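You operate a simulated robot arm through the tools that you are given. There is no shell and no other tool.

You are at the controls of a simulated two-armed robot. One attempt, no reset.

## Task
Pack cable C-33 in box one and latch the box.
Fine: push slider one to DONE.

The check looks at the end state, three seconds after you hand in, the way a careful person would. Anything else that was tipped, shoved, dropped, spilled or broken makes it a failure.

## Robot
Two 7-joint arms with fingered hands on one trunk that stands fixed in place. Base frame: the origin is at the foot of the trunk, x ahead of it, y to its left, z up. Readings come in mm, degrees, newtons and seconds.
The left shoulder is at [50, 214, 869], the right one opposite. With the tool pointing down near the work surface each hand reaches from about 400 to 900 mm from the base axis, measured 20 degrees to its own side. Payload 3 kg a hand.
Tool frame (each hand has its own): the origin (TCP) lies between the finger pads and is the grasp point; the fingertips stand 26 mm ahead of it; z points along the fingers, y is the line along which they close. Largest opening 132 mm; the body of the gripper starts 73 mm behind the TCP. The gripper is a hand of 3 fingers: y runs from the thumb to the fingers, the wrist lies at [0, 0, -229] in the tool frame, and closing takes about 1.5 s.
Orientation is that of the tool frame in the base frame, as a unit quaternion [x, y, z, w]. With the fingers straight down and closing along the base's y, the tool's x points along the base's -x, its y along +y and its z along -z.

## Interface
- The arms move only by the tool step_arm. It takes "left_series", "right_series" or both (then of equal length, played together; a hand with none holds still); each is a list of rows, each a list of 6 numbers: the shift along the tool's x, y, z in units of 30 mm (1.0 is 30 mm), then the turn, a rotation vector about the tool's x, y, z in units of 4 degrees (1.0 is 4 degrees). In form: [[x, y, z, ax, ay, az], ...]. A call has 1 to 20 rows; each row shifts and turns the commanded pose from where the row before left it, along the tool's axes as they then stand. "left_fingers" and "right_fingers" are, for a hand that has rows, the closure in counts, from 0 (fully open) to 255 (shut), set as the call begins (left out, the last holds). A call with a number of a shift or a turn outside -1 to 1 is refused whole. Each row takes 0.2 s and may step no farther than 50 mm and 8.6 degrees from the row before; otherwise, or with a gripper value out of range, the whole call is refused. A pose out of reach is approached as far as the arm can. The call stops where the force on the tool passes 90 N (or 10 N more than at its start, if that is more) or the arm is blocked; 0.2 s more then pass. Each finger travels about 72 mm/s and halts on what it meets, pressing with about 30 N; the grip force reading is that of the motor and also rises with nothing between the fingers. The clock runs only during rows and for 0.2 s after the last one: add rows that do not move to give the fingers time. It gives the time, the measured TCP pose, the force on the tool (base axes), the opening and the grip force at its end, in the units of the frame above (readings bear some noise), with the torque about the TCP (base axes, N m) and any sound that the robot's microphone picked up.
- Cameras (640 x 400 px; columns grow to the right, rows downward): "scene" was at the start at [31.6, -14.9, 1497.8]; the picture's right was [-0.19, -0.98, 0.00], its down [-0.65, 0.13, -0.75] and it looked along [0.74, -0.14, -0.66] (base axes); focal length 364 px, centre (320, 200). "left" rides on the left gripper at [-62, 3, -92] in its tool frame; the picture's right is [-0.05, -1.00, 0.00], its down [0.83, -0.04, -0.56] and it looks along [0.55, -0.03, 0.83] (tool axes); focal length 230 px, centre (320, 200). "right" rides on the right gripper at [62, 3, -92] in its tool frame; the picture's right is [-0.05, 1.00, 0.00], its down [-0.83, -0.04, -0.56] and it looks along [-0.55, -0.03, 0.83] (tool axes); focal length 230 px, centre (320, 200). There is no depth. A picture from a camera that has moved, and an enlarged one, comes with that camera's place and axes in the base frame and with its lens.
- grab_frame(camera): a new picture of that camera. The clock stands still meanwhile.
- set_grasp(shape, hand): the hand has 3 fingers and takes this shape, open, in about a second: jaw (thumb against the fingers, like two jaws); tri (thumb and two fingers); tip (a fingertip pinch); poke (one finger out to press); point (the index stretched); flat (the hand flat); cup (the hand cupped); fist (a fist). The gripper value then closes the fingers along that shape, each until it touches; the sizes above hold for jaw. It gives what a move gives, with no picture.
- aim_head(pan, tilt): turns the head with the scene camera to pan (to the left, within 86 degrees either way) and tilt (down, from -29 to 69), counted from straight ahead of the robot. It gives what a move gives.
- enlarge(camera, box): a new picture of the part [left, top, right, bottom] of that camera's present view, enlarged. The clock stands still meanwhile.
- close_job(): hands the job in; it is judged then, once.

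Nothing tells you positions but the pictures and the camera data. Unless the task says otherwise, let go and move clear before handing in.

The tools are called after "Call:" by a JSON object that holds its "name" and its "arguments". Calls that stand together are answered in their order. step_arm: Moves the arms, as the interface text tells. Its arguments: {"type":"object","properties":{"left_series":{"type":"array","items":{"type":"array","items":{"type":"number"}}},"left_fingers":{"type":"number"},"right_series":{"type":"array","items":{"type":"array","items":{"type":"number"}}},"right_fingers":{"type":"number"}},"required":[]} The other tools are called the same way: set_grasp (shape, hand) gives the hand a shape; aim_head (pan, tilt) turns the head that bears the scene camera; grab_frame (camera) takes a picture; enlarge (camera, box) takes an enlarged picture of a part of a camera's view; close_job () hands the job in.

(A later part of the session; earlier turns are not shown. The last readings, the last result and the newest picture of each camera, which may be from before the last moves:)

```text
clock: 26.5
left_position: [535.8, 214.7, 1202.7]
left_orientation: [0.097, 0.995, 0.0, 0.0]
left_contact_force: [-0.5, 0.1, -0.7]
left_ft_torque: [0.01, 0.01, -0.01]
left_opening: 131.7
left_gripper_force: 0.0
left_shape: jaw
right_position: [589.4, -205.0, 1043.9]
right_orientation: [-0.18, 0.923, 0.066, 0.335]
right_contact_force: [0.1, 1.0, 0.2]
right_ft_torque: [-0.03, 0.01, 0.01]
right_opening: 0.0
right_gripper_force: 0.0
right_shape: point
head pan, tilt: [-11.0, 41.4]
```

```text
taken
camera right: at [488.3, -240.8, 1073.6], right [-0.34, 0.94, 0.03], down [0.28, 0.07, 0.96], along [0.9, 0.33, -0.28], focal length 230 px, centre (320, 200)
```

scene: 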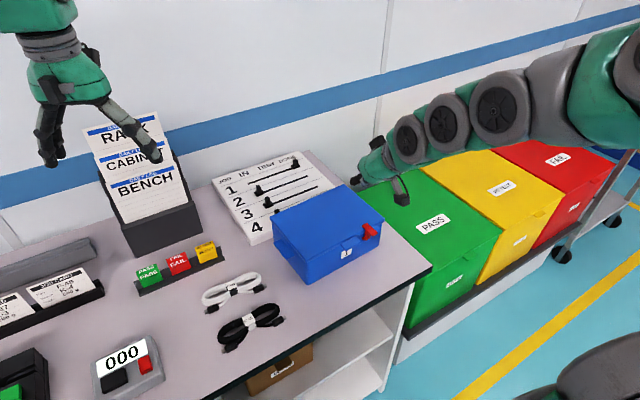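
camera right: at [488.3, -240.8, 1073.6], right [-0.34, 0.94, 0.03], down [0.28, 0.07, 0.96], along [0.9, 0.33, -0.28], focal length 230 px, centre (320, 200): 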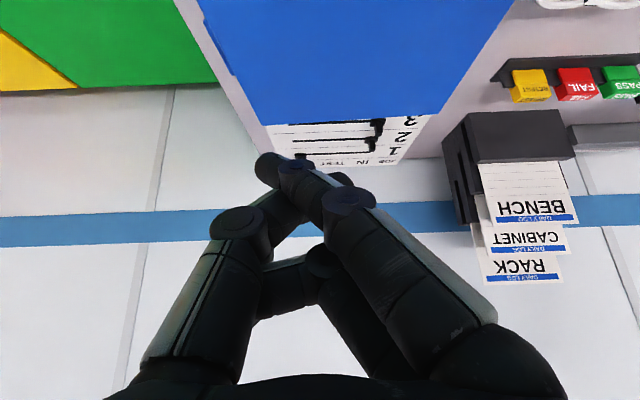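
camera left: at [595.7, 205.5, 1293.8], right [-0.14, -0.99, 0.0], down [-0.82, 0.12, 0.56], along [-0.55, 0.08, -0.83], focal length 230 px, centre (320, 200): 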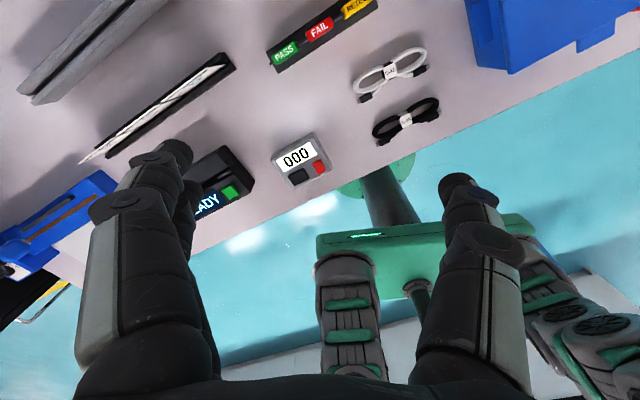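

Call:
{"name": "enlarge", "arguments": {"camera": "scene", "box": [200, 140, 360, 250]}}

Call:
{"name": "step_arm", "arguments": {"right_series": [[0.766, 0, -0.643, 0, 0, 0], [0.766, 0, -0.643, 0, 0, 0], [0.766, 0, -0.643, 0, 0, 0], [0.766, 0, -0.643, 0, 0, 0], [0.766, 0, -0.643, 0, 0, 0], [0.643, 0, 0.766, 0, 0, 0], [0.643, 0, 0.766, 0, 0, 0]]}}

Call:
{"name": "grab_frame", "arguments": {"camera": "right"}}

Call:
{"name": "grab_frame", "arguments": {"camera": "scene"}}

```text
3.64 times, centred on (280, 195) of scene
camera zoom: at [31.6, -14.9, 1497.8], right [-0.19, -0.98, 0.0], down [-0.65, 0.13, -0.75], along [0.74, -0.14, -0.66], focal length 1324 px, centre (466, 218)
```

zoom: 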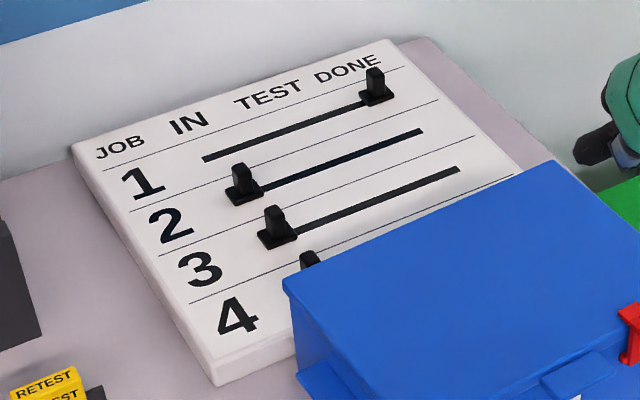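

```text
clock: 28.1
left_position: [535.1, 214.3, 1202.6]
left_orientation: [0.097, 0.995, 0.0, 0.001]
left_contact_force: [0.2, 0.2, -0.4]
left_ft_torque: [-0.01, -0.01, -0.02]
left_opening: 131.9
left_gripper_force: 0.0
left_shape: jaw
right_position: [469.4, -254.5, 1042.0]
right_orientation: [-0.179, 0.922, 0.065, 0.336]
right_contact_force: [-0.6, 0.0, 0.1]
right_ft_torque: [-0.02, 0.0, 0.03]
right_opening: 0.5
right_gripper_force: 0.0
right_shape: point
right hand out of reach, approached as far as the arm can: row 5, 6, 7
head pan, tilt: [-11.0, 41.4]
```

```text
taken
camera right: at [368.4, -289.9, 1073.0], right [-0.34, 0.94, 0.03], down [0.28, 0.07, 0.96], along [0.9, 0.33, -0.28], focal length 230 px, centre (320, 200)
```

right: 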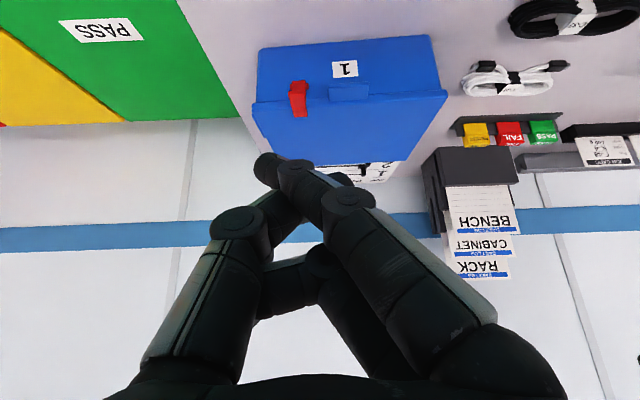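

```text
taken
```

scene: 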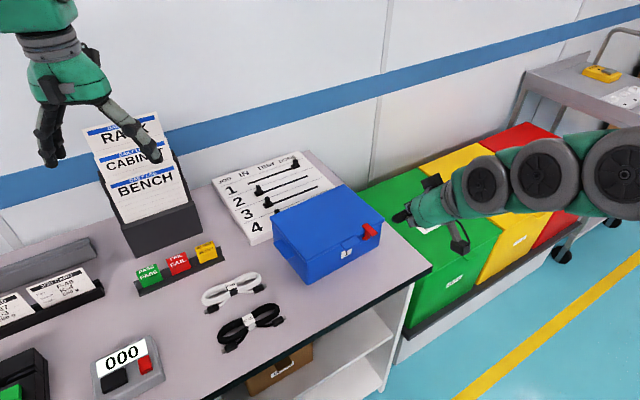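

Slider one is confirmed at DONE. The arm can't fold any closer with this pitch, but the view of the box front is good, so I'll zoom in on the latch and lid tab.

Call:
{"name": "enlarge", "arguments": {"camera": "right", "box": [240, 30, 460, 170]}}

Call:
{"name": "enlarge", "arguments": {"camera": "right", "box": [260, 70, 340, 120]}}

```text
2.86 times, centred on (350, 100) of right
camera zoom: at [368.4, -289.9, 1073.0], right [-0.34, 0.94, 0.03], down [0.28, 0.07, 0.96], along [0.9, 0.33, -0.28], focal length 657 px, centre (234, 486)
```

zoom: 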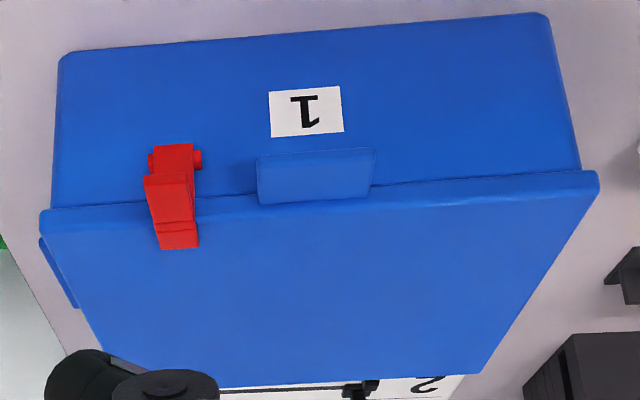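

```text
8.00 times, centred on (300, 95) of right
camera zoom: at [368.4, -289.9, 1073.0], right [-0.34, 0.94, 0.03], down [0.28, 0.07, 0.96], along [0.9, 0.33, -0.28], focal length 1841 px, centre (480, 1040)
```

zoom: 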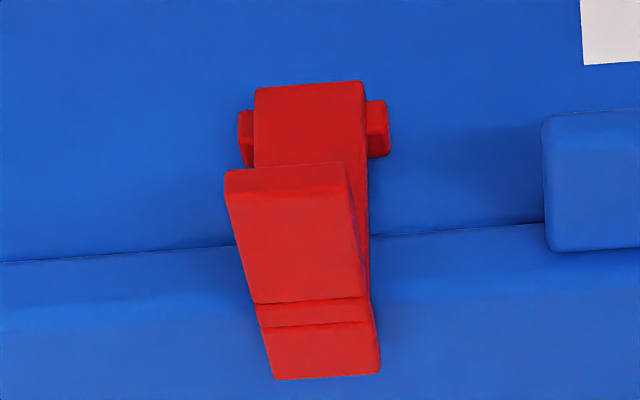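

I've got the latch geometry: the pivot is at about (582, -232, 868), and the hook goes over the lid with its tab end at (559, -242, 900), about 30 mm in front of the box. Pressing the tab down from above should swing it open, so I'll bring the index fingertip over it in steps.

Call:
{"name": "step_arm", "arguments": {"right_series": [[-0.766, 0, 0.643, 0, 0, 0], [-0.766, 0, 0.643, 0, 0, 0]]}}

```text
clock: 28.7
left_position: [535.2, 213.7, 1203.4]
left_orientation: [0.096, 0.995, 0.0, -0.001]
left_contact_force: [0.5, -1.2, 0.4]
left_ft_torque: [0.01, -0.04, 0.04]
left_opening: 131.6
left_gripper_force: 0.0
left_shape: jaw
right_position: [525.6, -232.1, 1045.3]
right_orientation: [-0.179, 0.922, 0.065, 0.336]
right_contact_force: [0.0, 0.0, -0.3]
right_ft_torque: [0.0, -0.01, 0.03]
right_opening: 0.3
right_gripper_force: 0.0
right_shape: point
head pan, tilt: [-11.0, 41.4]
```

Call:
{"name": "step_arm", "arguments": {"right_series": [[0.2475, -0.092, 0.7175, 0, 0, 0], [0.2475, -0.092, 0.7175, 0, 0, 0], [0.2475, -0.092, 0.7175, 0, 0, 0], [0.2475, -0.092, 0.7175, 0, 0, 0]]}}

Call:
{"name": "grab_frame", "arguments": {"camera": "right"}}

Call:
{"name": "enlarge", "arguments": {"camera": "scene", "box": [330, 190, 410, 240]}}

```text
clock: 29.7
left_position: [536.2, 214.8, 1202.8]
left_orientation: [0.097, 0.995, 0.001, 0.0]
left_contact_force: [0.3, -0.8, -0.3]
left_ft_torque: [0.0, 0.0, 0.0]
left_opening: 131.7
left_gripper_force: 0.0
left_shape: jaw
right_position: [558.0, -228.7, 958.0]
right_orientation: [-0.179, 0.923, 0.065, 0.335]
right_contact_force: [0.8, -0.9, 0.1]
right_ft_torque: [0.01, 0.02, 0.01]
right_opening: 0.0
right_gripper_force: 0.1
right_shape: point
head pan, tilt: [-11.0, 41.4]
```

```text
taken
camera right: at [457.2, -264.4, 987.9], right [-0.34, 0.94, 0.03], down [0.28, 0.07, 0.96], along [0.9, 0.33, -0.28], focal length 230 px, centre (320, 200)
```

right: 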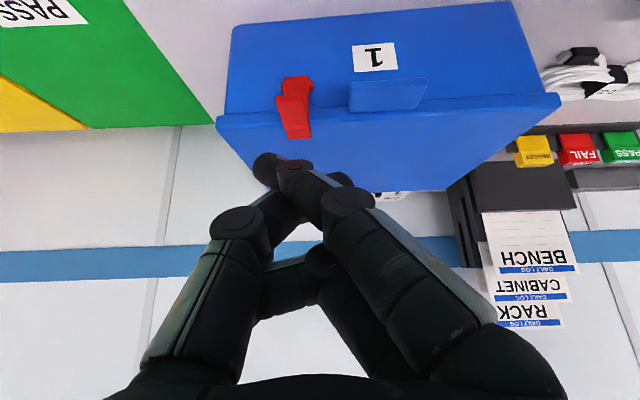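

```text
8.00 times, centred on (370, 215) of scene
camera zoom: at [31.6, -14.9, 1497.8], right [-0.19, -0.98, 0.0], down [-0.65, 0.13, -0.75], along [0.74, -0.14, -0.66], focal length 2913 px, centre (-80, 80)
```

zoom: 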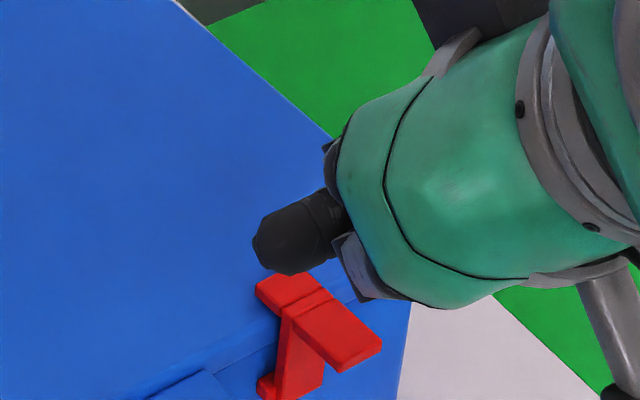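

The index tip is about 30 mm above the tab and roughly 10 mm too far right. I'll shift it left 6 mm, lower it 20 mm, and look again.

Call:
{"name": "step_arm", "arguments": {"right_series": [[0.214, 0.1, 0.255, 0, 0, 0], [0.214, 0.1, 0.255, 0, 0, 0]]}}

Call:
{"name": "enlarge", "arguments": {"camera": "right", "box": [200, 60, 440, 210]}}

Call:
{"name": "enlarge", "arguments": {"camera": "scene", "box": [330, 190, 410, 240]}}

```text
clock: 30.3
left_position: [535.7, 215.5, 1202.1]
left_orientation: [0.096, 0.995, 0.0, 0.0]
left_contact_force: [-0.2, 0.1, 0.3]
left_ft_torque: [0.03, 0.04, 0.02]
left_opening: 131.8
left_gripper_force: 0.1
left_shape: jaw
right_position: [557.1, -222.8, 939.8]
right_orientation: [-0.179, 0.922, 0.065, 0.337]
right_contact_force: [0.5, 0.0, -0.4]
right_ft_torque: [-0.03, -0.01, 0.01]
right_opening: 0.2
right_gripper_force: 0.0
right_shape: point
head pan, tilt: [-11.0, 41.4]
```

```text
2.67 times, centred on (320, 135) of right
camera zoom: at [455.9, -258.7, 969.0], right [-0.34, 0.94, 0.03], down [0.27, 0.06, 0.96], along [0.9, 0.33, -0.28], focal length 614 px, centre (320, 373)
```

zoom: 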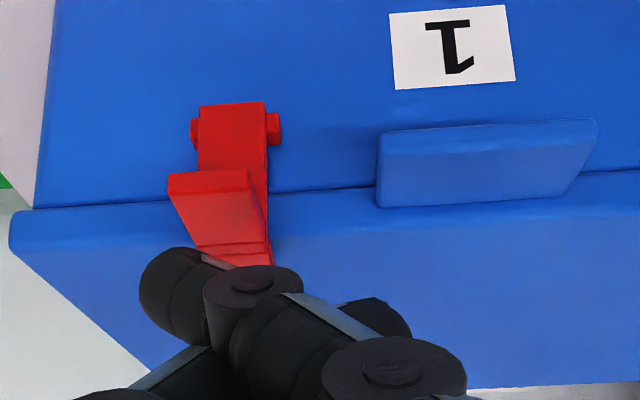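

```text
8.00 times, centred on (370, 215) of scene
camera zoom: at [31.6, -14.9, 1497.8], right [-0.19, -0.98, 0.0], down [-0.65, 0.13, -0.75], along [0.74, -0.14, -0.66], focal length 2913 px, centre (-80, 80)
```

zoom: 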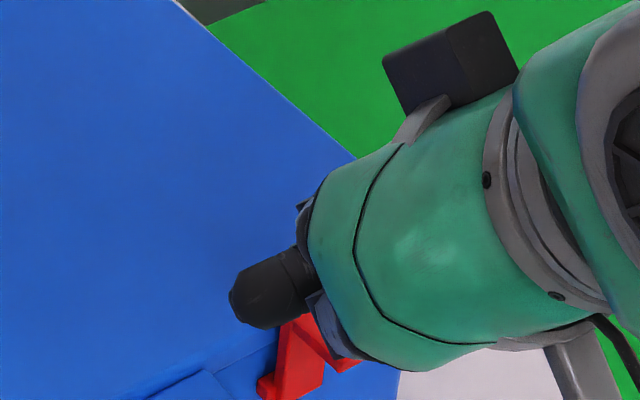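

The thumb in this shape sits about 40 mm left of the index, as low as it, and would hit the lid's lift tab, so this hand shape is wrong for the latch. I'll lift away and check the other shapes on the free left hand.

Call:
{"name": "step_arm", "arguments": {"right_series": [[-0.643, 0, -0.766, 0, 0, 0], [-0.643, 0, -0.766, 0, 0, 0], [-0.643, 0, -0.766, 0, 0, 0], [-0.643, 0, -0.766, 0, 0, 0]]}}

Call:
{"name": "set_grasp", "arguments": {"shape": "tip", "hand": "left"}}

Call:
{"name": "step_arm", "arguments": {"left_series": [[0, 0, 0, 0, 0, 0], [0, 0, 0, 0, 0, 0], [0, 0, 0, 0, 0, 0], [0, 0, 0, 0, 0, 0], [0, 0, 0, 0, 0, 0]], "left_fingers": 0}}

Call:
{"name": "enlarge", "arguments": {"camera": "scene", "box": [0, 0, 180, 180]}}

Call:
{"name": "grab_frame", "arguments": {"camera": "left"}}

```text
clock: 31.3
left_position: [535.7, 214.1, 1202.7]
left_orientation: [0.097, 0.995, 0.0, 0.0]
left_contact_force: [0.5, -0.2, 0.7]
left_ft_torque: [0.04, 0.02, 0.01]
left_opening: 131.7
left_gripper_force: 0.1
left_shape: jaw
right_position: [557.4, -223.5, 1059.6]
right_orientation: [-0.18, 0.922, 0.067, 0.335]
right_contact_force: [0.6, -0.6, -0.4]
right_ft_torque: [0.04, 0.0, -0.02]
right_opening: 0.3
right_gripper_force: 0.0
right_shape: point
head pan, tilt: [-11.0, 41.4]
```

```text
clock: 32.2
left_position: [534.6, 213.5, 1201.8]
left_orientation: [0.097, 0.995, 0.0, 0.001]
left_contact_force: [0.3, 0.7, 0.0]
left_ft_torque: [-0.04, 0.04, 0.01]
left_opening: 131.9
left_gripper_force: 0.1
left_shape: tip
right_position: [557.2, -222.3, 1059.8]
right_orientation: [-0.179, 0.922, 0.065, 0.336]
right_contact_force: [-0.4, -0.3, -0.6]
right_ft_torque: [0.0, 0.0, 0.03]
right_opening: 0.2
right_gripper_force: 0.0
right_shape: point
head pan, tilt: [-11.0, 41.4]
```

```text
clock: 33.4
left_position: [535.5, 214.0, 1202.4]
left_orientation: [0.096, 0.995, 0.0, 0.0]
left_contact_force: [0.0, 0.5, -0.6]
left_ft_torque: [0.01, 0.03, -0.01]
left_opening: 132.1
left_gripper_force: 0.1
left_shape: tip
right_position: [557.1, -223.8, 1060.2]
right_orientation: [-0.18, 0.923, 0.066, 0.335]
right_contact_force: [-0.3, 0.4, 0.0]
right_ft_torque: [-0.04, -0.02, -0.02]
right_opening: 0.0
right_gripper_force: 0.1
right_shape: point
head pan, tilt: [-11.0, 41.4]
```

```text
2.22 times, centred on (90, 90) of scene
camera zoom: at [31.6, -14.9, 1497.8], right [-0.19, -0.98, 0.0], down [-0.65, 0.13, -0.75], along [0.74, -0.14, -0.66], focal length 809 px, centre (831, 444)
```

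zoom: 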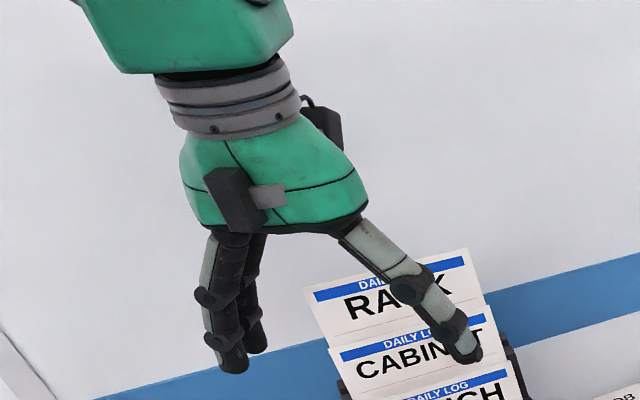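

```text
taken
camera left: at [595.7, 205.5, 1293.7], right [-0.14, -0.99, 0.0], down [-0.82, 0.12, 0.56], along [-0.55, 0.08, -0.83], focal length 230 px, centre (320, 200)
```

left: 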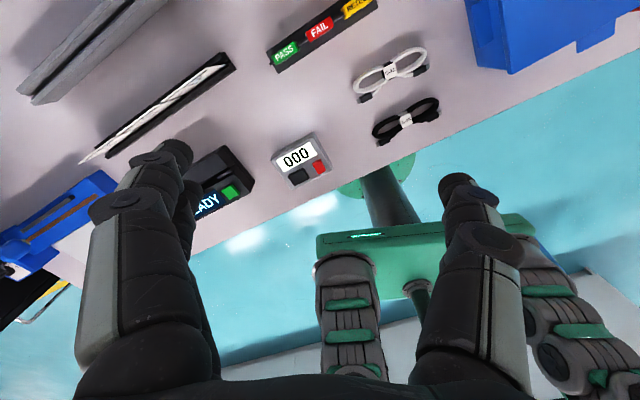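

Call:
{"name": "step_arm", "arguments": {"left_series": [[0, 0, 0, 0, 0, 0], [0, 0, 0, 0, 0, 0], [0, 0, 0, 0, 0, 0], [0, 0, 0, 0, 0, 0], [0, 0, 0, 0, 0, 0], [0, 0, 0, 0, 0, 0], [0, 0, 0, 0, 0, 0], [0, 0, 0, 0, 0, 0], [0, 0, 0, 0, 0, 0]], "left_fingers": 255}}

Call:
{"name": "enlarge", "arguments": {"camera": "scene", "box": [0, 0, 180, 180]}}

Call:
{"name": "grab_frame", "arguments": {"camera": "left"}}

```text
clock: 35.4
left_position: [535.2, 212.7, 1201.9]
left_orientation: [0.096, 0.995, 0.0, 0.0]
left_contact_force: [-0.2, -0.2, 0.2]
left_ft_torque: [-0.01, 0.02, 0.01]
left_opening: 0.1
left_gripper_force: 29.8
left_shape: tip
right_position: [556.9, -223.2, 1058.8]
right_orientation: [-0.179, 0.922, 0.065, 0.336]
right_contact_force: [-0.1, 0.1, -0.5]
right_ft_torque: [0.0, -0.03, -0.02]
right_opening: 0.0
right_gripper_force: 0.0
right_shape: point
head pan, tilt: [-11.0, 41.4]
```

```text
2.22 times, centred on (90, 90) of scene
camera zoom: at [31.6, -14.9, 1497.8], right [-0.19, -0.98, 0.0], down [-0.65, 0.13, -0.75], along [0.74, -0.14, -0.66], focal length 809 px, centre (831, 444)
```

zoom: 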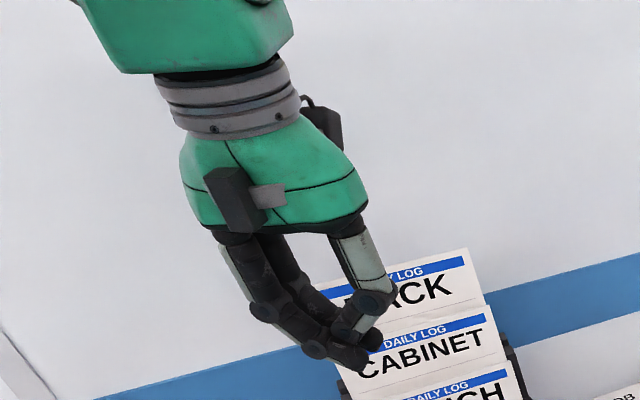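

```text
taken
camera left: at [595.7, 205.5, 1293.7], right [-0.14, -0.99, 0.0], down [-0.82, 0.12, 0.56], along [-0.55, 0.08, -0.83], focal length 230 px, centre (320, 200)
```

left: 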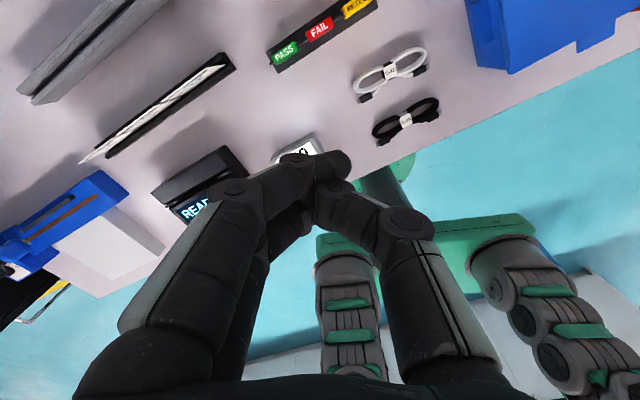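

Tip closes much like jaw, but in the open jaw the right thumb stands alone, 130 mm from the fingers and angled outward, so it makes a clean poker. I'll set the right hand to open jaw, un-pitch it, and yaw it about 91° so the thumb points at the box front.

Call:
{"name": "set_grasp", "arguments": {"shape": "jaw", "hand": "right"}}

Call:
{"name": "set_grasp", "arguments": {"shape": "jaw", "hand": "left"}}

Call:
{"name": "step_arm", "arguments": {"right_series": [[0, 0, 0, 0, 1, 0], [0, 0, 0, 0, 1, 0], [0, 0, 0, 0, 1, 0], [0, 0, 0, 0, 1, 0], [0, 0, 0, 0, 1, 0], [0, 0, 0, 0, 1, 0], [0, 0, 0, 0, 1, 0], [0, 0, 0, 0, 1, 0], [0, 0, 0, 0, 1, 0], [0, 0, 0, 0, 1, 0], [0, 0, 0, 0, 0, -1], [0, 0, 0, 0, 0, -1], [0, 0, 0, 0, 0, -1], [0, 0, 0, 0, 0, -1], [0, 0, 0, 0, 0, -1], [0, 0, 0, 0, 0, -1], [0, 0, 0, 0, 0, -1], [0, 0, 0, 0, 0, -1], [0, 0, 0, 0, 0, -1], [0, 0, 0, 0, 0, -1]], "right_fingers": 0, "left_series": [[0, 0, 0, 0, 0, 0], [0, 0, 0, 0, 0, 0], [0, 0, 0, 0, 0, 0], [0, 0, 0, 0, 0, 0], [0, 0, 0, 0, 0, 0], [0, 0, 0, 0, 0, 0], [0, 0, 0, 0, 0, 0], [0, 0, 0, 0, 0, 0], [0, 0, 0, 0, 0, 0], [0, 0, 0, 0, 0, 0], [0, 0, 0, 0, 0, 0], [0, 0, 0, 0, 0, 0], [0, 0, 0, 0, 0, 0], [0, 0, 0, 0, 0, 0], [0, 0, 0, 0, 0, 0], [0, 0, 0, 0, 0, 0], [0, 0, 0, 0, 0, 0], [0, 0, 0, 0, 0, 0], [0, 0, 0, 0, 0, 0], [0, 0, 0, 0, 0, 0]], "left_fingers": 0}}

Call:
{"name": "step_arm", "arguments": {"right_series": [[0, 0, 0, 0, 0, -1], [0, 0, 0, 0, 0, -1], [0, 0, 0, 0, 0, -1], [0, 0, 0, 0, 0, -1], [0, 0, 0, 0, 0, -1], [0, 0, 0, 0, 0, -1], [0, 0, 0, 0, 0, -1], [0, 0, 0, 0, 0, -1], [0, 0, 0, 0, 0, -1], [0, 0, 0, 0, 0, -1], [0, 0, 0, 0, 0, -1], [0, 0, 0, 0, 0, -1], [0, 0, 0, 0, 0, -0.75]]}}

Call:
{"name": "grab_frame", "arguments": {"camera": "scene"}}

Call:
{"name": "grab_frame", "arguments": {"camera": "right"}}

```text
clock: 36.3
left_position: [534.4, 212.8, 1202.6]
left_orientation: [0.096, 0.995, -0.001, 0.0]
left_contact_force: [-0.7, 0.0, 0.2]
left_ft_torque: [0.02, -0.02, 0.02]
left_opening: 0.1
left_gripper_force: 29.8
left_shape: tip
right_position: [557.6, -222.8, 1060.5]
right_orientation: [-0.179, 0.922, 0.066, 0.336]
right_contact_force: [-0.1, -0.4, -0.1]
right_ft_torque: [0.02, -0.01, -0.02]
right_opening: 94.9
right_gripper_force: 0.1
right_shape: jaw
head pan, tilt: [-11.0, 41.4]
```

```text
clock: 37.2
left_position: [536.2, 214.2, 1203.1]
left_orientation: [0.097, 0.995, 0.0, 0.0]
left_contact_force: [0.3, 0.1, 1.0]
left_ft_torque: [0.0, -0.01, 0.02]
left_opening: 132.2
left_gripper_force: 0.1
left_shape: jaw
right_position: [556.3, -223.3, 1059.6]
right_orientation: [-0.18, 0.922, 0.066, 0.336]
right_contact_force: [-1.0, -0.2, 0.6]
right_ft_torque: [-0.01, 0.02, 0.01]
right_opening: 95.1
right_gripper_force: 0.1
right_shape: jaw
head pan, tilt: [-11.0, 41.4]
```

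```text
clock: 41.4
left_position: [535.6, 213.5, 1202.6]
left_orientation: [0.097, 0.995, 0.0, 0.0]
left_contact_force: [-0.7, 0.3, 0.0]
left_ft_torque: [-0.03, 0.0, 0.03]
left_opening: 132.1
left_gripper_force: 0.1
left_shape: jaw
right_position: [556.7, -223.8, 1059.1]
right_orientation: [-0.516, 0.857, 0.0, 0.0]
right_contact_force: [0.6, 0.2, -0.3]
right_ft_torque: [0.03, 0.0, 0.0]
right_opening: 95.4
right_gripper_force: 0.2
right_shape: jaw
head pan, tilt: [-11.0, 41.4]
```

```text
clock: 44.2
left_position: [535.6, 214.9, 1202.1]
left_orientation: [0.097, 0.995, 0.0, 0.0]
left_contact_force: [0.1, 0.0, -0.1]
left_ft_torque: [-0.01, 0.03, 0.0]
left_opening: 131.8
left_gripper_force: 0.1
left_shape: jaw
right_position: [553.2, -229.5, 1043.2]
right_orientation: [0.81, -0.587, -0.005, -0.002]
right_contact_force: [-0.8, -0.7, 0.7]
right_ft_torque: [-0.02, -0.02, 0.01]
right_opening: 95.1
right_gripper_force: 0.1
right_shape: jaw
right hand out of reach, approached as far as the arm can: row 12, 13
head pan, tilt: [-11.0, 41.4]
```

```text
taken
```

scene: 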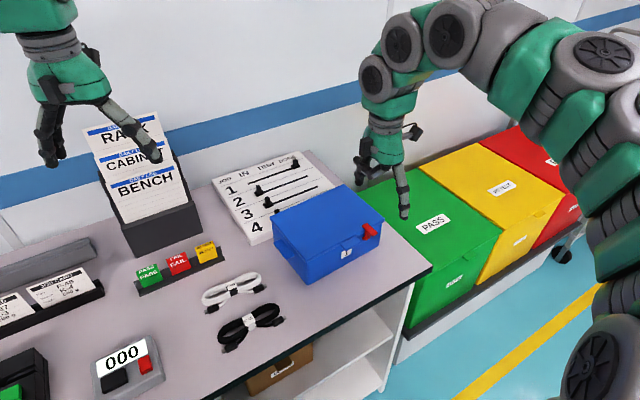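

```text
taken
camera right: at [568.9, -288.1, 1134.1], right [-0.96, -0.26, 0.0], down [-0.21, 0.8, 0.56], along [-0.15, 0.54, -0.83], focal length 230 px, centre (320, 200)
```

right: 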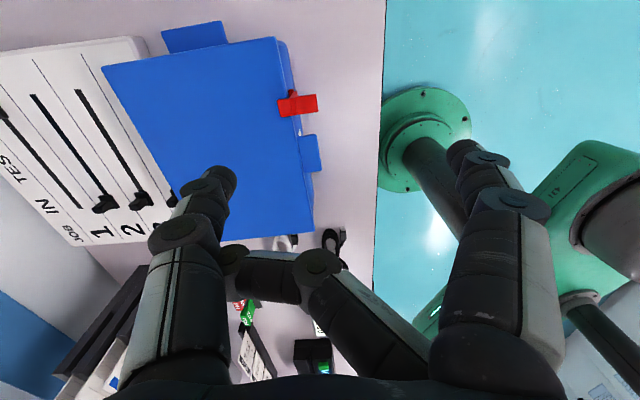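

The hand stopped a few degrees short of the yaw I asked for, which is fine, but the far finger hasn't unfolded (opening 95 instead of 132). I'll close and reopen the hand to reset it, moving the yaw slightly off its limit.

Call:
{"name": "step_arm", "arguments": {"right_series": [[0, 0, -1, 0, 0, 0.5], [0, 0, 0, 0, 0, 0], [0, 0, 0, 0, 0, 0], [0, 0, 0, 0, 0, 0], [0, 0, 0, 0, 0, 0], [0, 0, 0, 0, 0, 0], [0, 0, 0, 0, 0, 0], [0, 0, 0, 0, 0, 0]], "right_fingers": 255}}

Call:
{"name": "step_arm", "arguments": {"right_series": [[0, 0, 0, 0, 0, 0], [0, 0, 0, 0, 0, 0], [0, 0, 0, 0, 0, 0], [0, 0, 0, 0, 0, 0], [0, 0, 0, 0, 0, 0], [0, 0, 0, 0, 0, 0], [0, 0, 0, 0, 0, 0], [0, 0, 0, 0, 0, 0]], "right_fingers": 0}}

Call:
{"name": "grab_frame", "arguments": {"camera": "right"}}

Call:
{"name": "enlarge", "arguments": {"camera": "scene", "box": [320, 90, 480, 220]}}

```text
clock: 46.0
left_position: [535.6, 213.6, 1201.8]
left_orientation: [0.098, 0.995, 0.0, -0.001]
left_contact_force: [-0.3, -0.8, -0.4]
left_ft_torque: [0.0, -0.02, 0.0]
left_opening: 132.0
left_gripper_force: 0.1
left_shape: jaw
right_position: [551.2, -228.0, 1073.2]
right_orientation: [0.8, -0.6, -0.005, -0.003]
right_contact_force: [-0.4, -0.2, 0.4]
right_ft_torque: [0.02, -0.02, 0.04]
right_opening: 0.1
right_gripper_force: 29.8
right_shape: jaw
head pan, tilt: [-11.0, 41.4]
```

```text
clock: 47.8
left_position: [535.4, 214.4, 1202.4]
left_orientation: [0.097, 0.995, 0.0, 0.0]
left_contact_force: [0.6, 0.0, 1.5]
left_ft_torque: [-0.03, -0.03, -0.03]
left_opening: 131.9
left_gripper_force: 0.0
left_shape: jaw
right_position: [551.8, -229.5, 1074.3]
right_orientation: [0.8, -0.6, -0.005, -0.002]
right_contact_force: [0.3, 0.2, -0.1]
right_ft_torque: [0.0, -0.02, 0.03]
right_opening: 132.0
right_gripper_force: 0.0
right_shape: jaw
head pan, tilt: [-11.0, 41.4]
```

```text
taken
camera right: at [566.3, -288.1, 1164.2], right [-0.97, -0.23, 0.0], down [-0.19, 0.8, 0.56], along [-0.13, 0.55, -0.83], focal length 230 px, centre (320, 200)
```

right: 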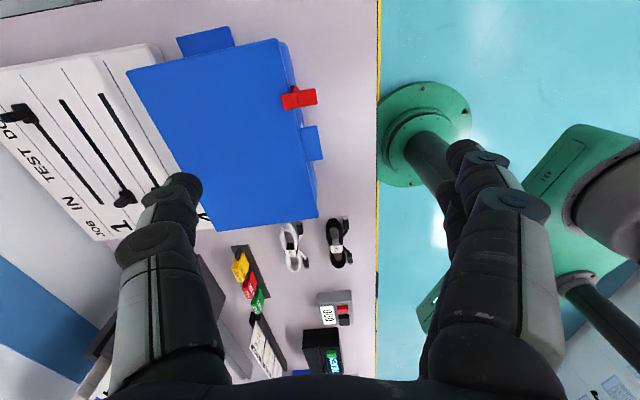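

```text
3.08 times, centred on (400, 155) of scene
camera zoom: at [31.6, -14.9, 1497.8], right [-0.19, -0.98, 0.0], down [-0.65, 0.13, -0.75], along [0.74, -0.14, -0.66], focal length 1120 px, centre (74, 338)
```

zoom: 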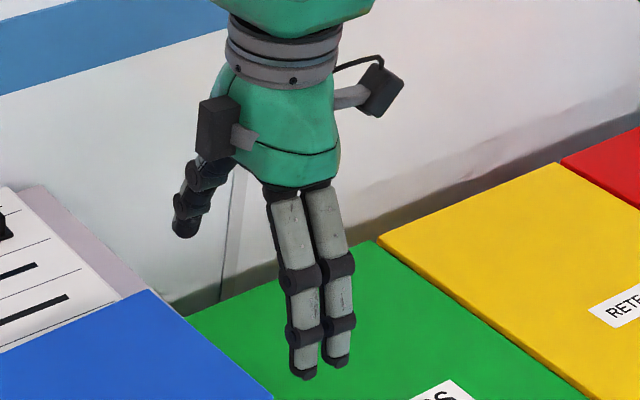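

The hand is now fully open, with the lone thumb pointing toward the box and its tip at about tool (0, -78, 20). I'll move so the thumb tip hangs above the latch tab.

Call:
{"name": "step_arm", "arguments": {"right_series": [[0.109, 0.54, 0.908, 0, 0, 0], [0.109, 0.54, 0.908, 0, 0, 0], [0.109, 0.54, 0.908, 0, 0, 0], [0.109, 0.54, 0.908, 0, 0, 0]]}}

Call:
{"name": "grab_frame", "arguments": {"camera": "right"}}

Call:
{"name": "enlarge", "arguments": {"camera": "scene", "box": [310, 160, 470, 260]}}

```text
clock: 48.8
left_position: [535.0, 213.9, 1202.6]
left_orientation: [0.097, 0.995, 0.0, 0.001]
left_contact_force: [0.1, 0.5, 0.5]
left_ft_torque: [-0.01, -0.02, 0.03]
left_opening: 131.9
left_gripper_force: 0.1
left_shape: jaw
right_position: [491.9, -255.2, 963.7]
right_orientation: [0.8, -0.6, -0.005, -0.002]
right_contact_force: [-0.9, -0.5, 0.1]
right_ft_torque: [-0.01, -0.01, -0.05]
right_opening: 132.0
right_gripper_force: 0.1
right_shape: jaw
head pan, tilt: [-11.0, 41.4]
```

```text
taken
camera right: at [506.4, -315.1, 1054.2], right [-0.97, -0.23, 0.0], down [-0.19, 0.8, 0.56], along [-0.13, 0.55, -0.83], focal length 230 px, centre (320, 200)
```

right: 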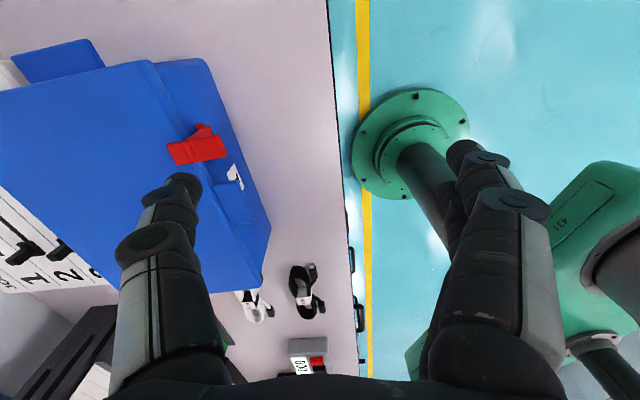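

```text
4.00 times, centred on (390, 210) of scene
camera zoom: at [31.6, -14.9, 1497.8], right [-0.19, -0.98, 0.0], down [-0.65, 0.13, -0.75], along [0.74, -0.14, -0.66], focal length 1456 px, centre (40, 160)
```

zoom: 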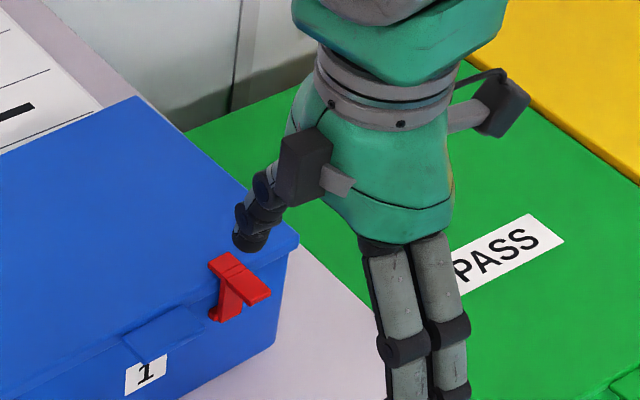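

The thumb tip lines up over the tab, about 35 mm above it. I'll descend 30 mm and then press in small steps.

Call:
{"name": "step_arm", "arguments": {"right_series": [[0.05, 0, 0.5, 0, 0, 0], [0.05, 0, 0.5, 0, 0, 0]]}}

Call:
{"name": "enlarge", "arguments": {"camera": "right", "box": [80, 80, 320, 230]}}

Call:
{"name": "enlarge", "arguments": {"camera": "scene", "box": [330, 190, 426, 250]}}

```text
clock: 49.4
left_position: [535.5, 213.3, 1203.0]
left_orientation: [0.096, 0.995, 0.0, -0.001]
left_contact_force: [0.2, 0.3, 0.9]
left_ft_torque: [0.04, 0.0, 0.0]
left_opening: 132.1
left_gripper_force: 0.1
left_shape: jaw
right_position: [493.0, -260.0, 934.4]
right_orientation: [0.799, -0.602, -0.004, -0.002]
right_contact_force: [0.3, -0.6, -0.6]
right_ft_torque: [-0.02, -0.01, -0.02]
right_opening: 131.9
right_gripper_force: 0.0
right_shape: jaw
head pan, tilt: [-11.0, 41.4]
```

```text
2.67 times, centred on (200, 155) of right
camera zoom: at [507.5, -319.9, 1025.0], right [-0.97, -0.23, 0.0], down [-0.19, 0.81, 0.56], along [-0.13, 0.55, -0.83], focal length 614 px, centre (640, 320)
```

zoom: 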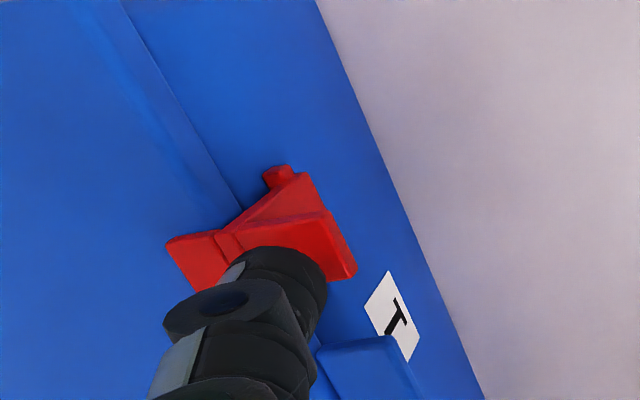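

```text
6.67 times, centred on (378, 220) of scene
camera zoom: at [31.6, -14.9, 1497.8], right [-0.19, -0.98, 0.0], down [-0.65, 0.13, -0.75], along [0.74, -0.14, -0.66], focal length 2427 px, centre (-67, 67)
```

zoom: 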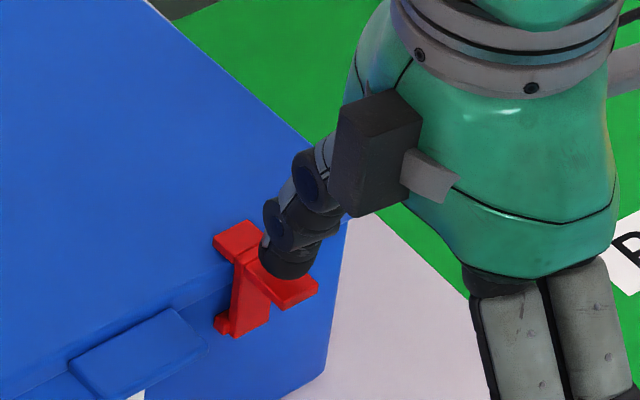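

The thumb tip is right above the tab. I'll press down in 4 mm steps.

Call:
{"name": "step_arm", "arguments": {"right_series": [[0, 0, 0.133, 0, 0, 0], [0, 0, 0.133, 0, 0, 0], [0, 0, 0.133, 0, 0, 0]]}}

Call:
{"name": "enlarge", "arguments": {"camera": "scene", "box": [330, 190, 426, 250]}}

```text
clock: 50.2
left_position: [535.8, 213.6, 1203.0]
left_orientation: [0.096, 0.995, -0.001, 0.0]
left_contact_force: [-0.8, -0.6, -0.4]
left_ft_torque: [0.01, -0.02, 0.01]
left_opening: 131.9
left_gripper_force: 0.0
left_shape: jaw
right_position: [492.6, -261.9, 924.3]
right_orientation: [0.8, -0.6, -0.005, -0.004]
right_contact_force: [-24.3, -4.1, 54.0]
right_ft_torque: [1.13, -3.96, 0.31]
right_opening: 131.6
right_gripper_force: 0.0
right_shape: jaw
head pan, tilt: [-11.0, 41.4]
```

```text
6.67 times, centred on (378, 220) of scene
camera zoom: at [30.6, -14.7, 1497.8], right [-0.19, -0.98, 0.0], down [-0.65, 0.13, -0.75], along [0.74, -0.14, -0.66], focal length 2427 px, centre (-67, 67)
```

zoom: 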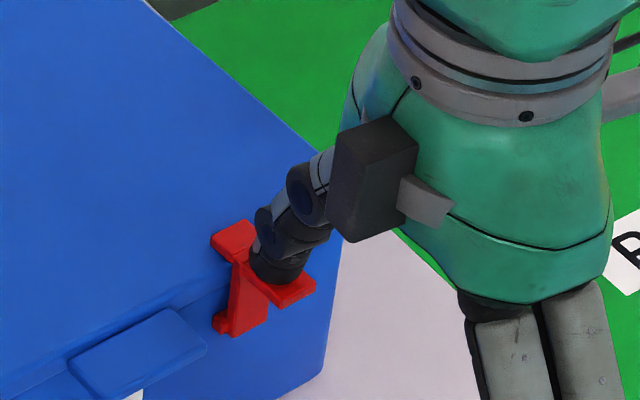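

The thumb presses at 54 N but the latch doesn't turn. Friction nearly locks a straight press, and the thumb is also pushing inward. I'll back off and instead press lightly and drag outward, so the friction helps open it.

Call:
{"name": "step_arm", "arguments": {"right_series": [[0, 0, -0.35, 0, 0, 0], [0, -0.23, 0, 0, 0, 0], [0, 0, 0.12, 0, 0, 0], [0, 0, 0.12, 0, 0, 0], [0, 0, 0, 0, 0, 0]]}}

Call:
{"name": "enlarge", "arguments": {"camera": "scene", "box": [330, 190, 426, 250]}}

```text
clock: 51.4
left_position: [534.6, 213.7, 1202.6]
left_orientation: [0.097, 0.995, 0.0, 0.0]
left_contact_force: [1.1, -0.1, 0.2]
left_ft_torque: [0.02, -0.01, -0.04]
left_opening: 131.8
left_gripper_force: 0.0
left_shape: jaw
right_position: [500.1, -259.1, 926.5]
right_orientation: [0.799, -0.601, -0.006, -0.001]
right_contact_force: [-4.8, -0.9, 13.5]
right_ft_torque: [0.3, -0.96, 0.07]
right_opening: 132.1
right_gripper_force: 0.0
right_shape: jaw
head pan, tilt: [-11.0, 41.4]
```

```text
6.67 times, centred on (378, 220) of scene
camera zoom: at [31.4, -14.8, 1497.8], right [-0.19, -0.98, 0.0], down [-0.65, 0.13, -0.75], along [0.74, -0.14, -0.66], focal length 2427 px, centre (-67, 67)
```

zoom: 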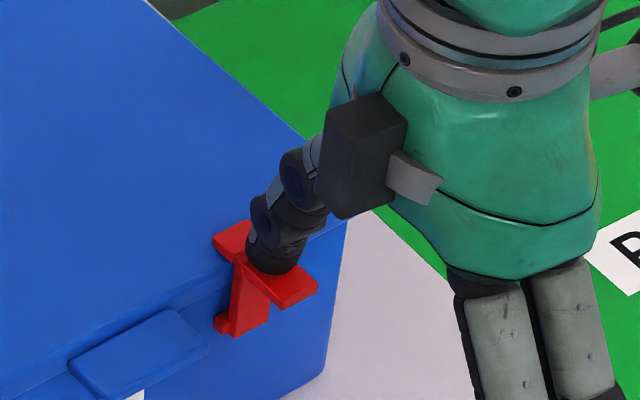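

Call:
{"name": "step_arm", "arguments": {"right_series": [[0, 0.12, 0.05, 0, 0, 0], [0, 0.12, 0.05, 0, 0, 0], [0, 0.12, 0.05, 0, 0, 0]]}}

Call:
{"name": "enlarge", "arguments": {"camera": "scene", "box": [330, 190, 426, 250]}}

```text
clock: 52.2
left_position: [535.7, 213.7, 1201.9]
left_orientation: [0.097, 0.995, 0.0, 0.0]
left_contact_force: [0.0, -0.3, -0.1]
left_ft_torque: [0.02, 0.03, 0.0]
left_opening: 131.8
left_gripper_force: 0.1
left_shape: jaw
right_position: [490.2, -262.7, 921.7]
right_orientation: [0.8, -0.6, -0.005, -0.002]
right_contact_force: [-2.9, -5.0, 19.3]
right_ft_torque: [0.41, -1.66, -0.35]
right_opening: 132.0
right_gripper_force: 0.1
right_shape: jaw
head pan, tilt: [-11.0, 41.4]
```

```text
6.67 times, centred on (378, 220) of scene
camera zoom: at [31.3, -14.9, 1497.8], right [-0.19, -0.98, 0.0], down [-0.65, 0.13, -0.75], along [0.74, -0.14, -0.66], focal length 2427 px, centre (-67, 67)
```

zoom: 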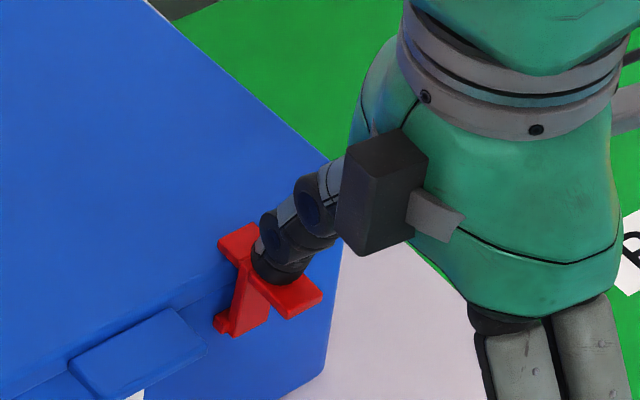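

Call:
{"name": "step_arm", "arguments": {"right_series": [[0, 0.12, 0.06, 0, 0, 0], [0, 0.12, 0.06, 0, 0, 0], [0, 0.12, 0.06, 0, 0, 0]]}}

Call:
{"name": "enlarge", "arguments": {"camera": "scene", "box": [330, 190, 426, 250]}}

Call:
{"name": "enlarge", "arguments": {"camera": "right", "box": [80, 80, 320, 230]}}

```text
clock: 53.0
left_position: [535.1, 215.0, 1202.9]
left_orientation: [0.097, 0.995, 0.0, 0.0]
left_contact_force: [0.7, -0.1, -0.8]
left_ft_torque: [0.0, -0.03, 0.02]
left_opening: 132.0
left_gripper_force: 0.1
left_shape: jaw
right_position: [479.9, -267.4, 917.6]
right_orientation: [0.8, -0.6, -0.004, -0.001]
right_contact_force: [-6.6, -7.3, 28.9]
right_ft_torque: [0.78, -2.61, -0.49]
right_opening: 132.0
right_gripper_force: 0.1
right_shape: jaw
head pan, tilt: [-11.0, 41.4]
```

```text
6.67 times, centred on (378, 220) of scene
camera zoom: at [31.1, -14.9, 1497.8], right [-0.19, -0.98, 0.0], down [-0.65, 0.13, -0.75], along [0.74, -0.14, -0.66], focal length 2427 px, centre (-67, 67)
```

zoom: 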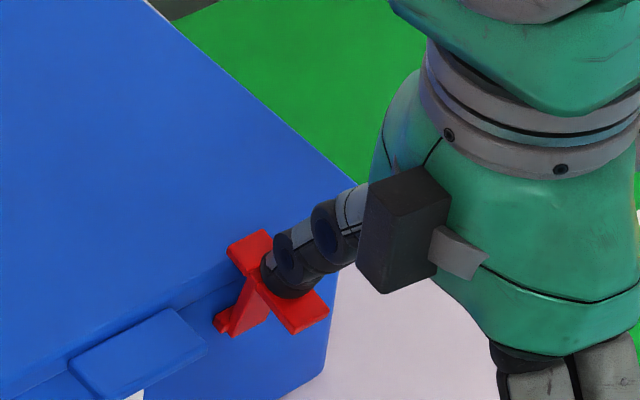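

```text
2.67 times, centred on (200, 155) of right
camera zoom: at [493.6, -325.8, 1007.7], right [-0.97, -0.23, 0.0], down [-0.19, 0.81, 0.56], along [-0.13, 0.55, -0.83], focal length 614 px, centre (640, 320)
```

zoom: 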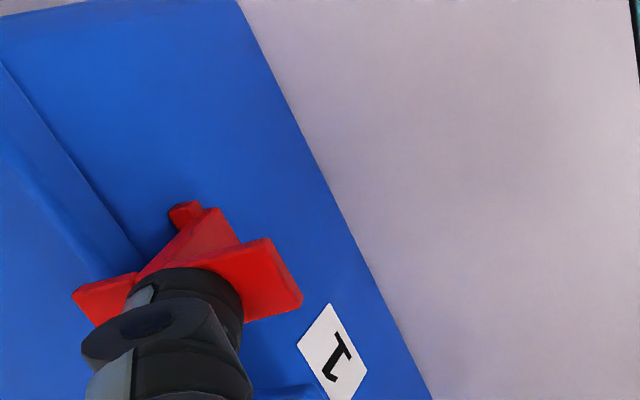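

The latch is swinging open as the thumb drags. I'll continue along the arc.

Call:
{"name": "step_arm", "arguments": {"right_series": [[0, 0.14, 0.06, 0, 0, 0], [0, 0.14, 0.07, 0, 0, 0], [0, 0.14, 0.08, 0, 0, 0]]}}

Call:
{"name": "enlarge", "arguments": {"camera": "scene", "box": [330, 190, 426, 250]}}

```text
clock: 53.8
left_position: [535.1, 215.5, 1203.2]
left_orientation: [0.097, 0.995, 0.0, 0.0]
left_contact_force: [0.2, -0.9, 0.5]
left_ft_torque: [0.0, 0.0, -0.02]
left_opening: 132.1
left_gripper_force: 0.0
left_shape: jaw
right_position: [466.3, -268.5, 908.1]
right_orientation: [0.801, -0.598, -0.008, -0.001]
right_contact_force: [0.7, 0.1, 0.4]
right_ft_torque: [0.0, 0.05, 0.0]
right_opening: 132.0
right_gripper_force: 0.1
right_shape: jaw
head pan, tilt: [-11.0, 41.4]
```

```text
6.67 times, centred on (378, 220) of scene
camera zoom: at [31.8, -14.8, 1497.8], right [-0.19, -0.98, 0.0], down [-0.65, 0.13, -0.75], along [0.74, -0.14, -0.66], focal length 2427 px, centre (-67, 67)
```

zoom: 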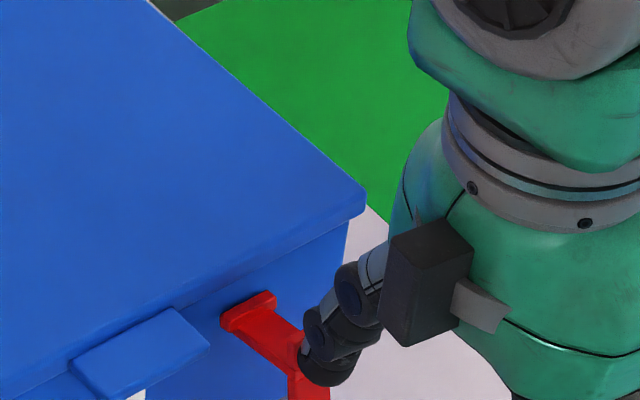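

The latch has swung fully open and the force is gone. I'll move the thumb out and up, then look at the latch.

Call:
{"name": "step_arm", "arguments": {"right_series": [[0, 0.5, 0, 0, 0, 0], [0, 0.5, -0.3, 0, 0, 0], [0, 0, -1, 0, 0, 0], [0, 0, -1, 0, 0, 0]]}}

Call:
{"name": "enlarge", "arguments": {"camera": "scene", "box": [310, 190, 422, 260]}}

Call:
{"name": "grab_frame", "arguments": {"camera": "right"}}

Call:
{"name": "grab_frame", "arguments": {"camera": "scene"}}

```text
clock: 54.8
left_position: [535.0, 214.8, 1203.1]
left_orientation: [0.097, 0.995, 0.001, 0.0]
left_contact_force: [-0.4, 0.5, 0.5]
left_ft_torque: [-0.01, -0.03, 0.03]
left_opening: 131.9
left_gripper_force: 0.1
left_shape: jaw
right_position: [437.7, -277.9, 979.8]
right_orientation: [0.799, -0.601, -0.005, -0.002]
right_contact_force: [-0.2, -0.2, -0.1]
right_ft_torque: [-0.01, 0.03, 0.0]
right_opening: 132.0
right_gripper_force: 0.1
right_shape: jaw
head pan, tilt: [-11.0, 41.4]
```

```text
5.71 times, centred on (366, 225) of scene
camera zoom: at [31.6, -14.9, 1497.8], right [-0.19, -0.98, 0.0], down [-0.65, 0.13, -0.75], along [0.74, -0.14, -0.66], focal length 2080 px, centre (57, 57)
```

zoom: 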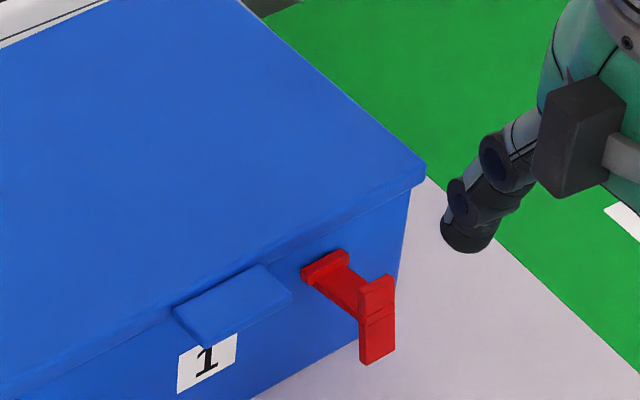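

```text
taken
camera right: at [452.3, -338.3, 1070.7], right [-0.97, -0.23, 0.0], down [-0.19, 0.8, 0.56], along [-0.13, 0.55, -0.83], focal length 230 px, centre (320, 200)
```

right: 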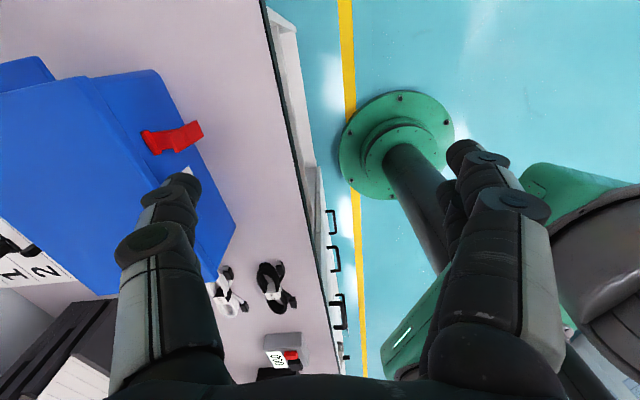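

```text
taken
```

scene: 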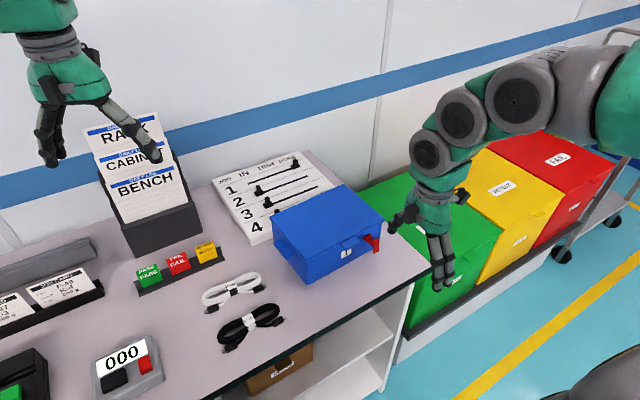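

The latch now rests horizontally, open. Next is lifting the lid by its front tab, whose outer edge is centred at about (542, -190, 884). I'll tilt the right hand 25° so the thumb slopes under the tab, and bring it in front of the tab.

Call:
{"name": "step_arm", "arguments": {"right_series": [[0, 0, 0, 1, 0, 0], [0, 0, 0, 1, 0, 0], [0, 0, 0, 1, 0, 0], [0, 0, 0, 1, 0, 0], [0, 0, 0, 1, 0, 0], [0, 0, 0, 1, 0, 0], [0, 0, 0, 0.25, 0, 0]]}}

Call:
{"name": "grab_frame", "arguments": {"camera": "right"}}

```text
clock: 56.4
left_position: [534.4, 213.9, 1202.7]
left_orientation: [0.096, 0.995, 0.0, 0.0]
left_contact_force: [-0.4, -0.4, -0.6]
left_ft_torque: [0.01, 0.0, 0.02]
left_opening: 131.8
left_gripper_force: 0.0
left_shape: jaw
right_position: [439.5, -278.1, 978.7]
right_orientation: [0.78, -0.588, 0.124, -0.175]
right_contact_force: [-0.2, -0.4, 0.2]
right_ft_torque: [-0.01, 0.0, 0.0]
right_opening: 132.1
right_gripper_force: 0.2
right_shape: jaw
head pan, tilt: [-11.0, 41.4]
```

```text
taken
camera right: at [415.5, -348.6, 1060.3], right [-0.89, -0.2, -0.42], down [-0.42, 0.74, 0.53], along [0.2, 0.64, -0.74], focal length 230 px, centre (320, 200)
```

right: 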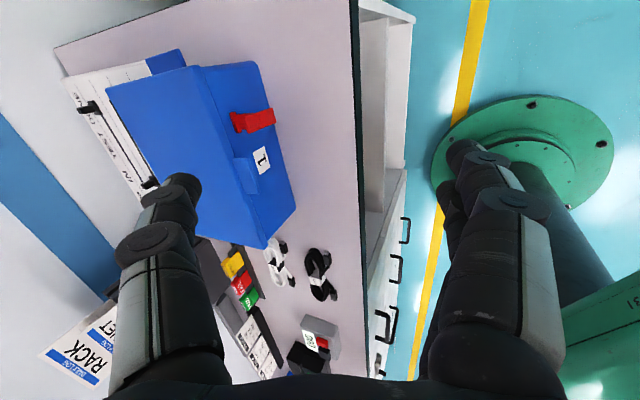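

Call:
{"name": "step_arm", "arguments": {"right_series": [[-0.98, -0.457, 0.213, 0, 0, 0], [-0.98, -0.457, 0.213, 0, 0, 0], [0, 0.4226, 0.906, 0, 0, 0], [0, 0.4226, 0.906, 0, 0, 0], [0, 0, 0, 0, 0, 0]]}}

Call:
{"name": "grab_frame", "arguments": {"camera": "right"}}

Call:
{"name": "enlarge", "arguments": {"camera": "scene", "box": [280, 190, 440, 290]}}

```text
clock: 57.6
left_position: [535.0, 212.9, 1202.9]
left_orientation: [0.097, 0.995, 0.0, 0.0]
left_contact_force: [-0.2, 0.8, 0.1]
left_ft_torque: [0.0, 0.0, -0.01]
left_opening: 131.9
left_gripper_force: 0.1
left_shape: jaw
right_position: [453.2, -216.3, 970.7]
right_orientation: [0.78, -0.587, 0.125, -0.175]
right_contact_force: [0.5, 0.3, -0.5]
right_ft_torque: [0.03, 0.01, -0.02]
right_opening: 132.2
right_gripper_force: 0.0
right_shape: jaw
right hand out of reach, approached as far as the arm can: row 3, 4
head pan, tilt: [-11.0, 41.4]
```

```text
taken
camera right: at [430.7, -285.9, 1051.7], right [-0.89, -0.2, -0.42], down [-0.42, 0.74, 0.53], along [0.2, 0.64, -0.74], focal length 230 px, centre (320, 200)
```

right: 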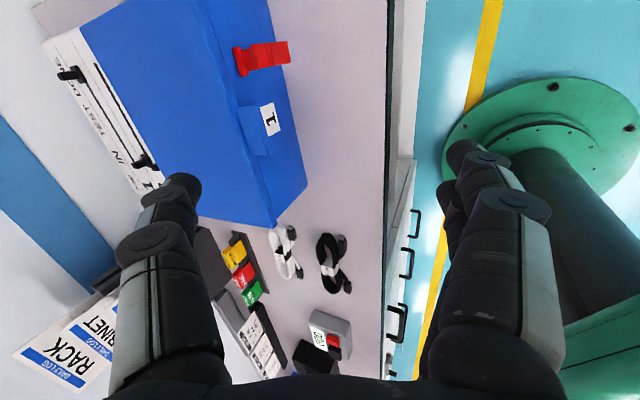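

```text
4.00 times, centred on (360, 240) of scene
camera zoom: at [31.6, -14.9, 1497.8], right [-0.19, -0.98, 0.0], down [-0.65, 0.13, -0.75], along [0.74, -0.14, -0.66], focal length 1456 px, centre (160, 40)
```

zoom: 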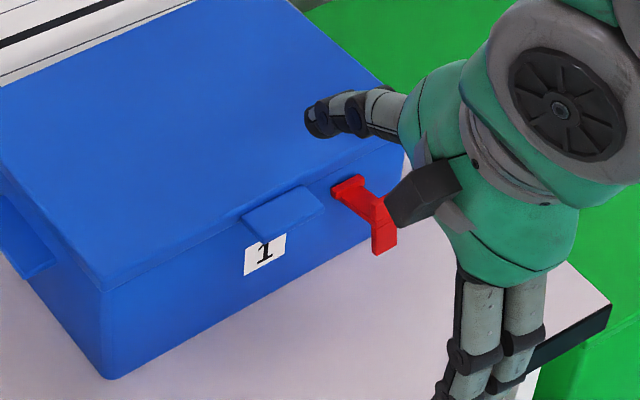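

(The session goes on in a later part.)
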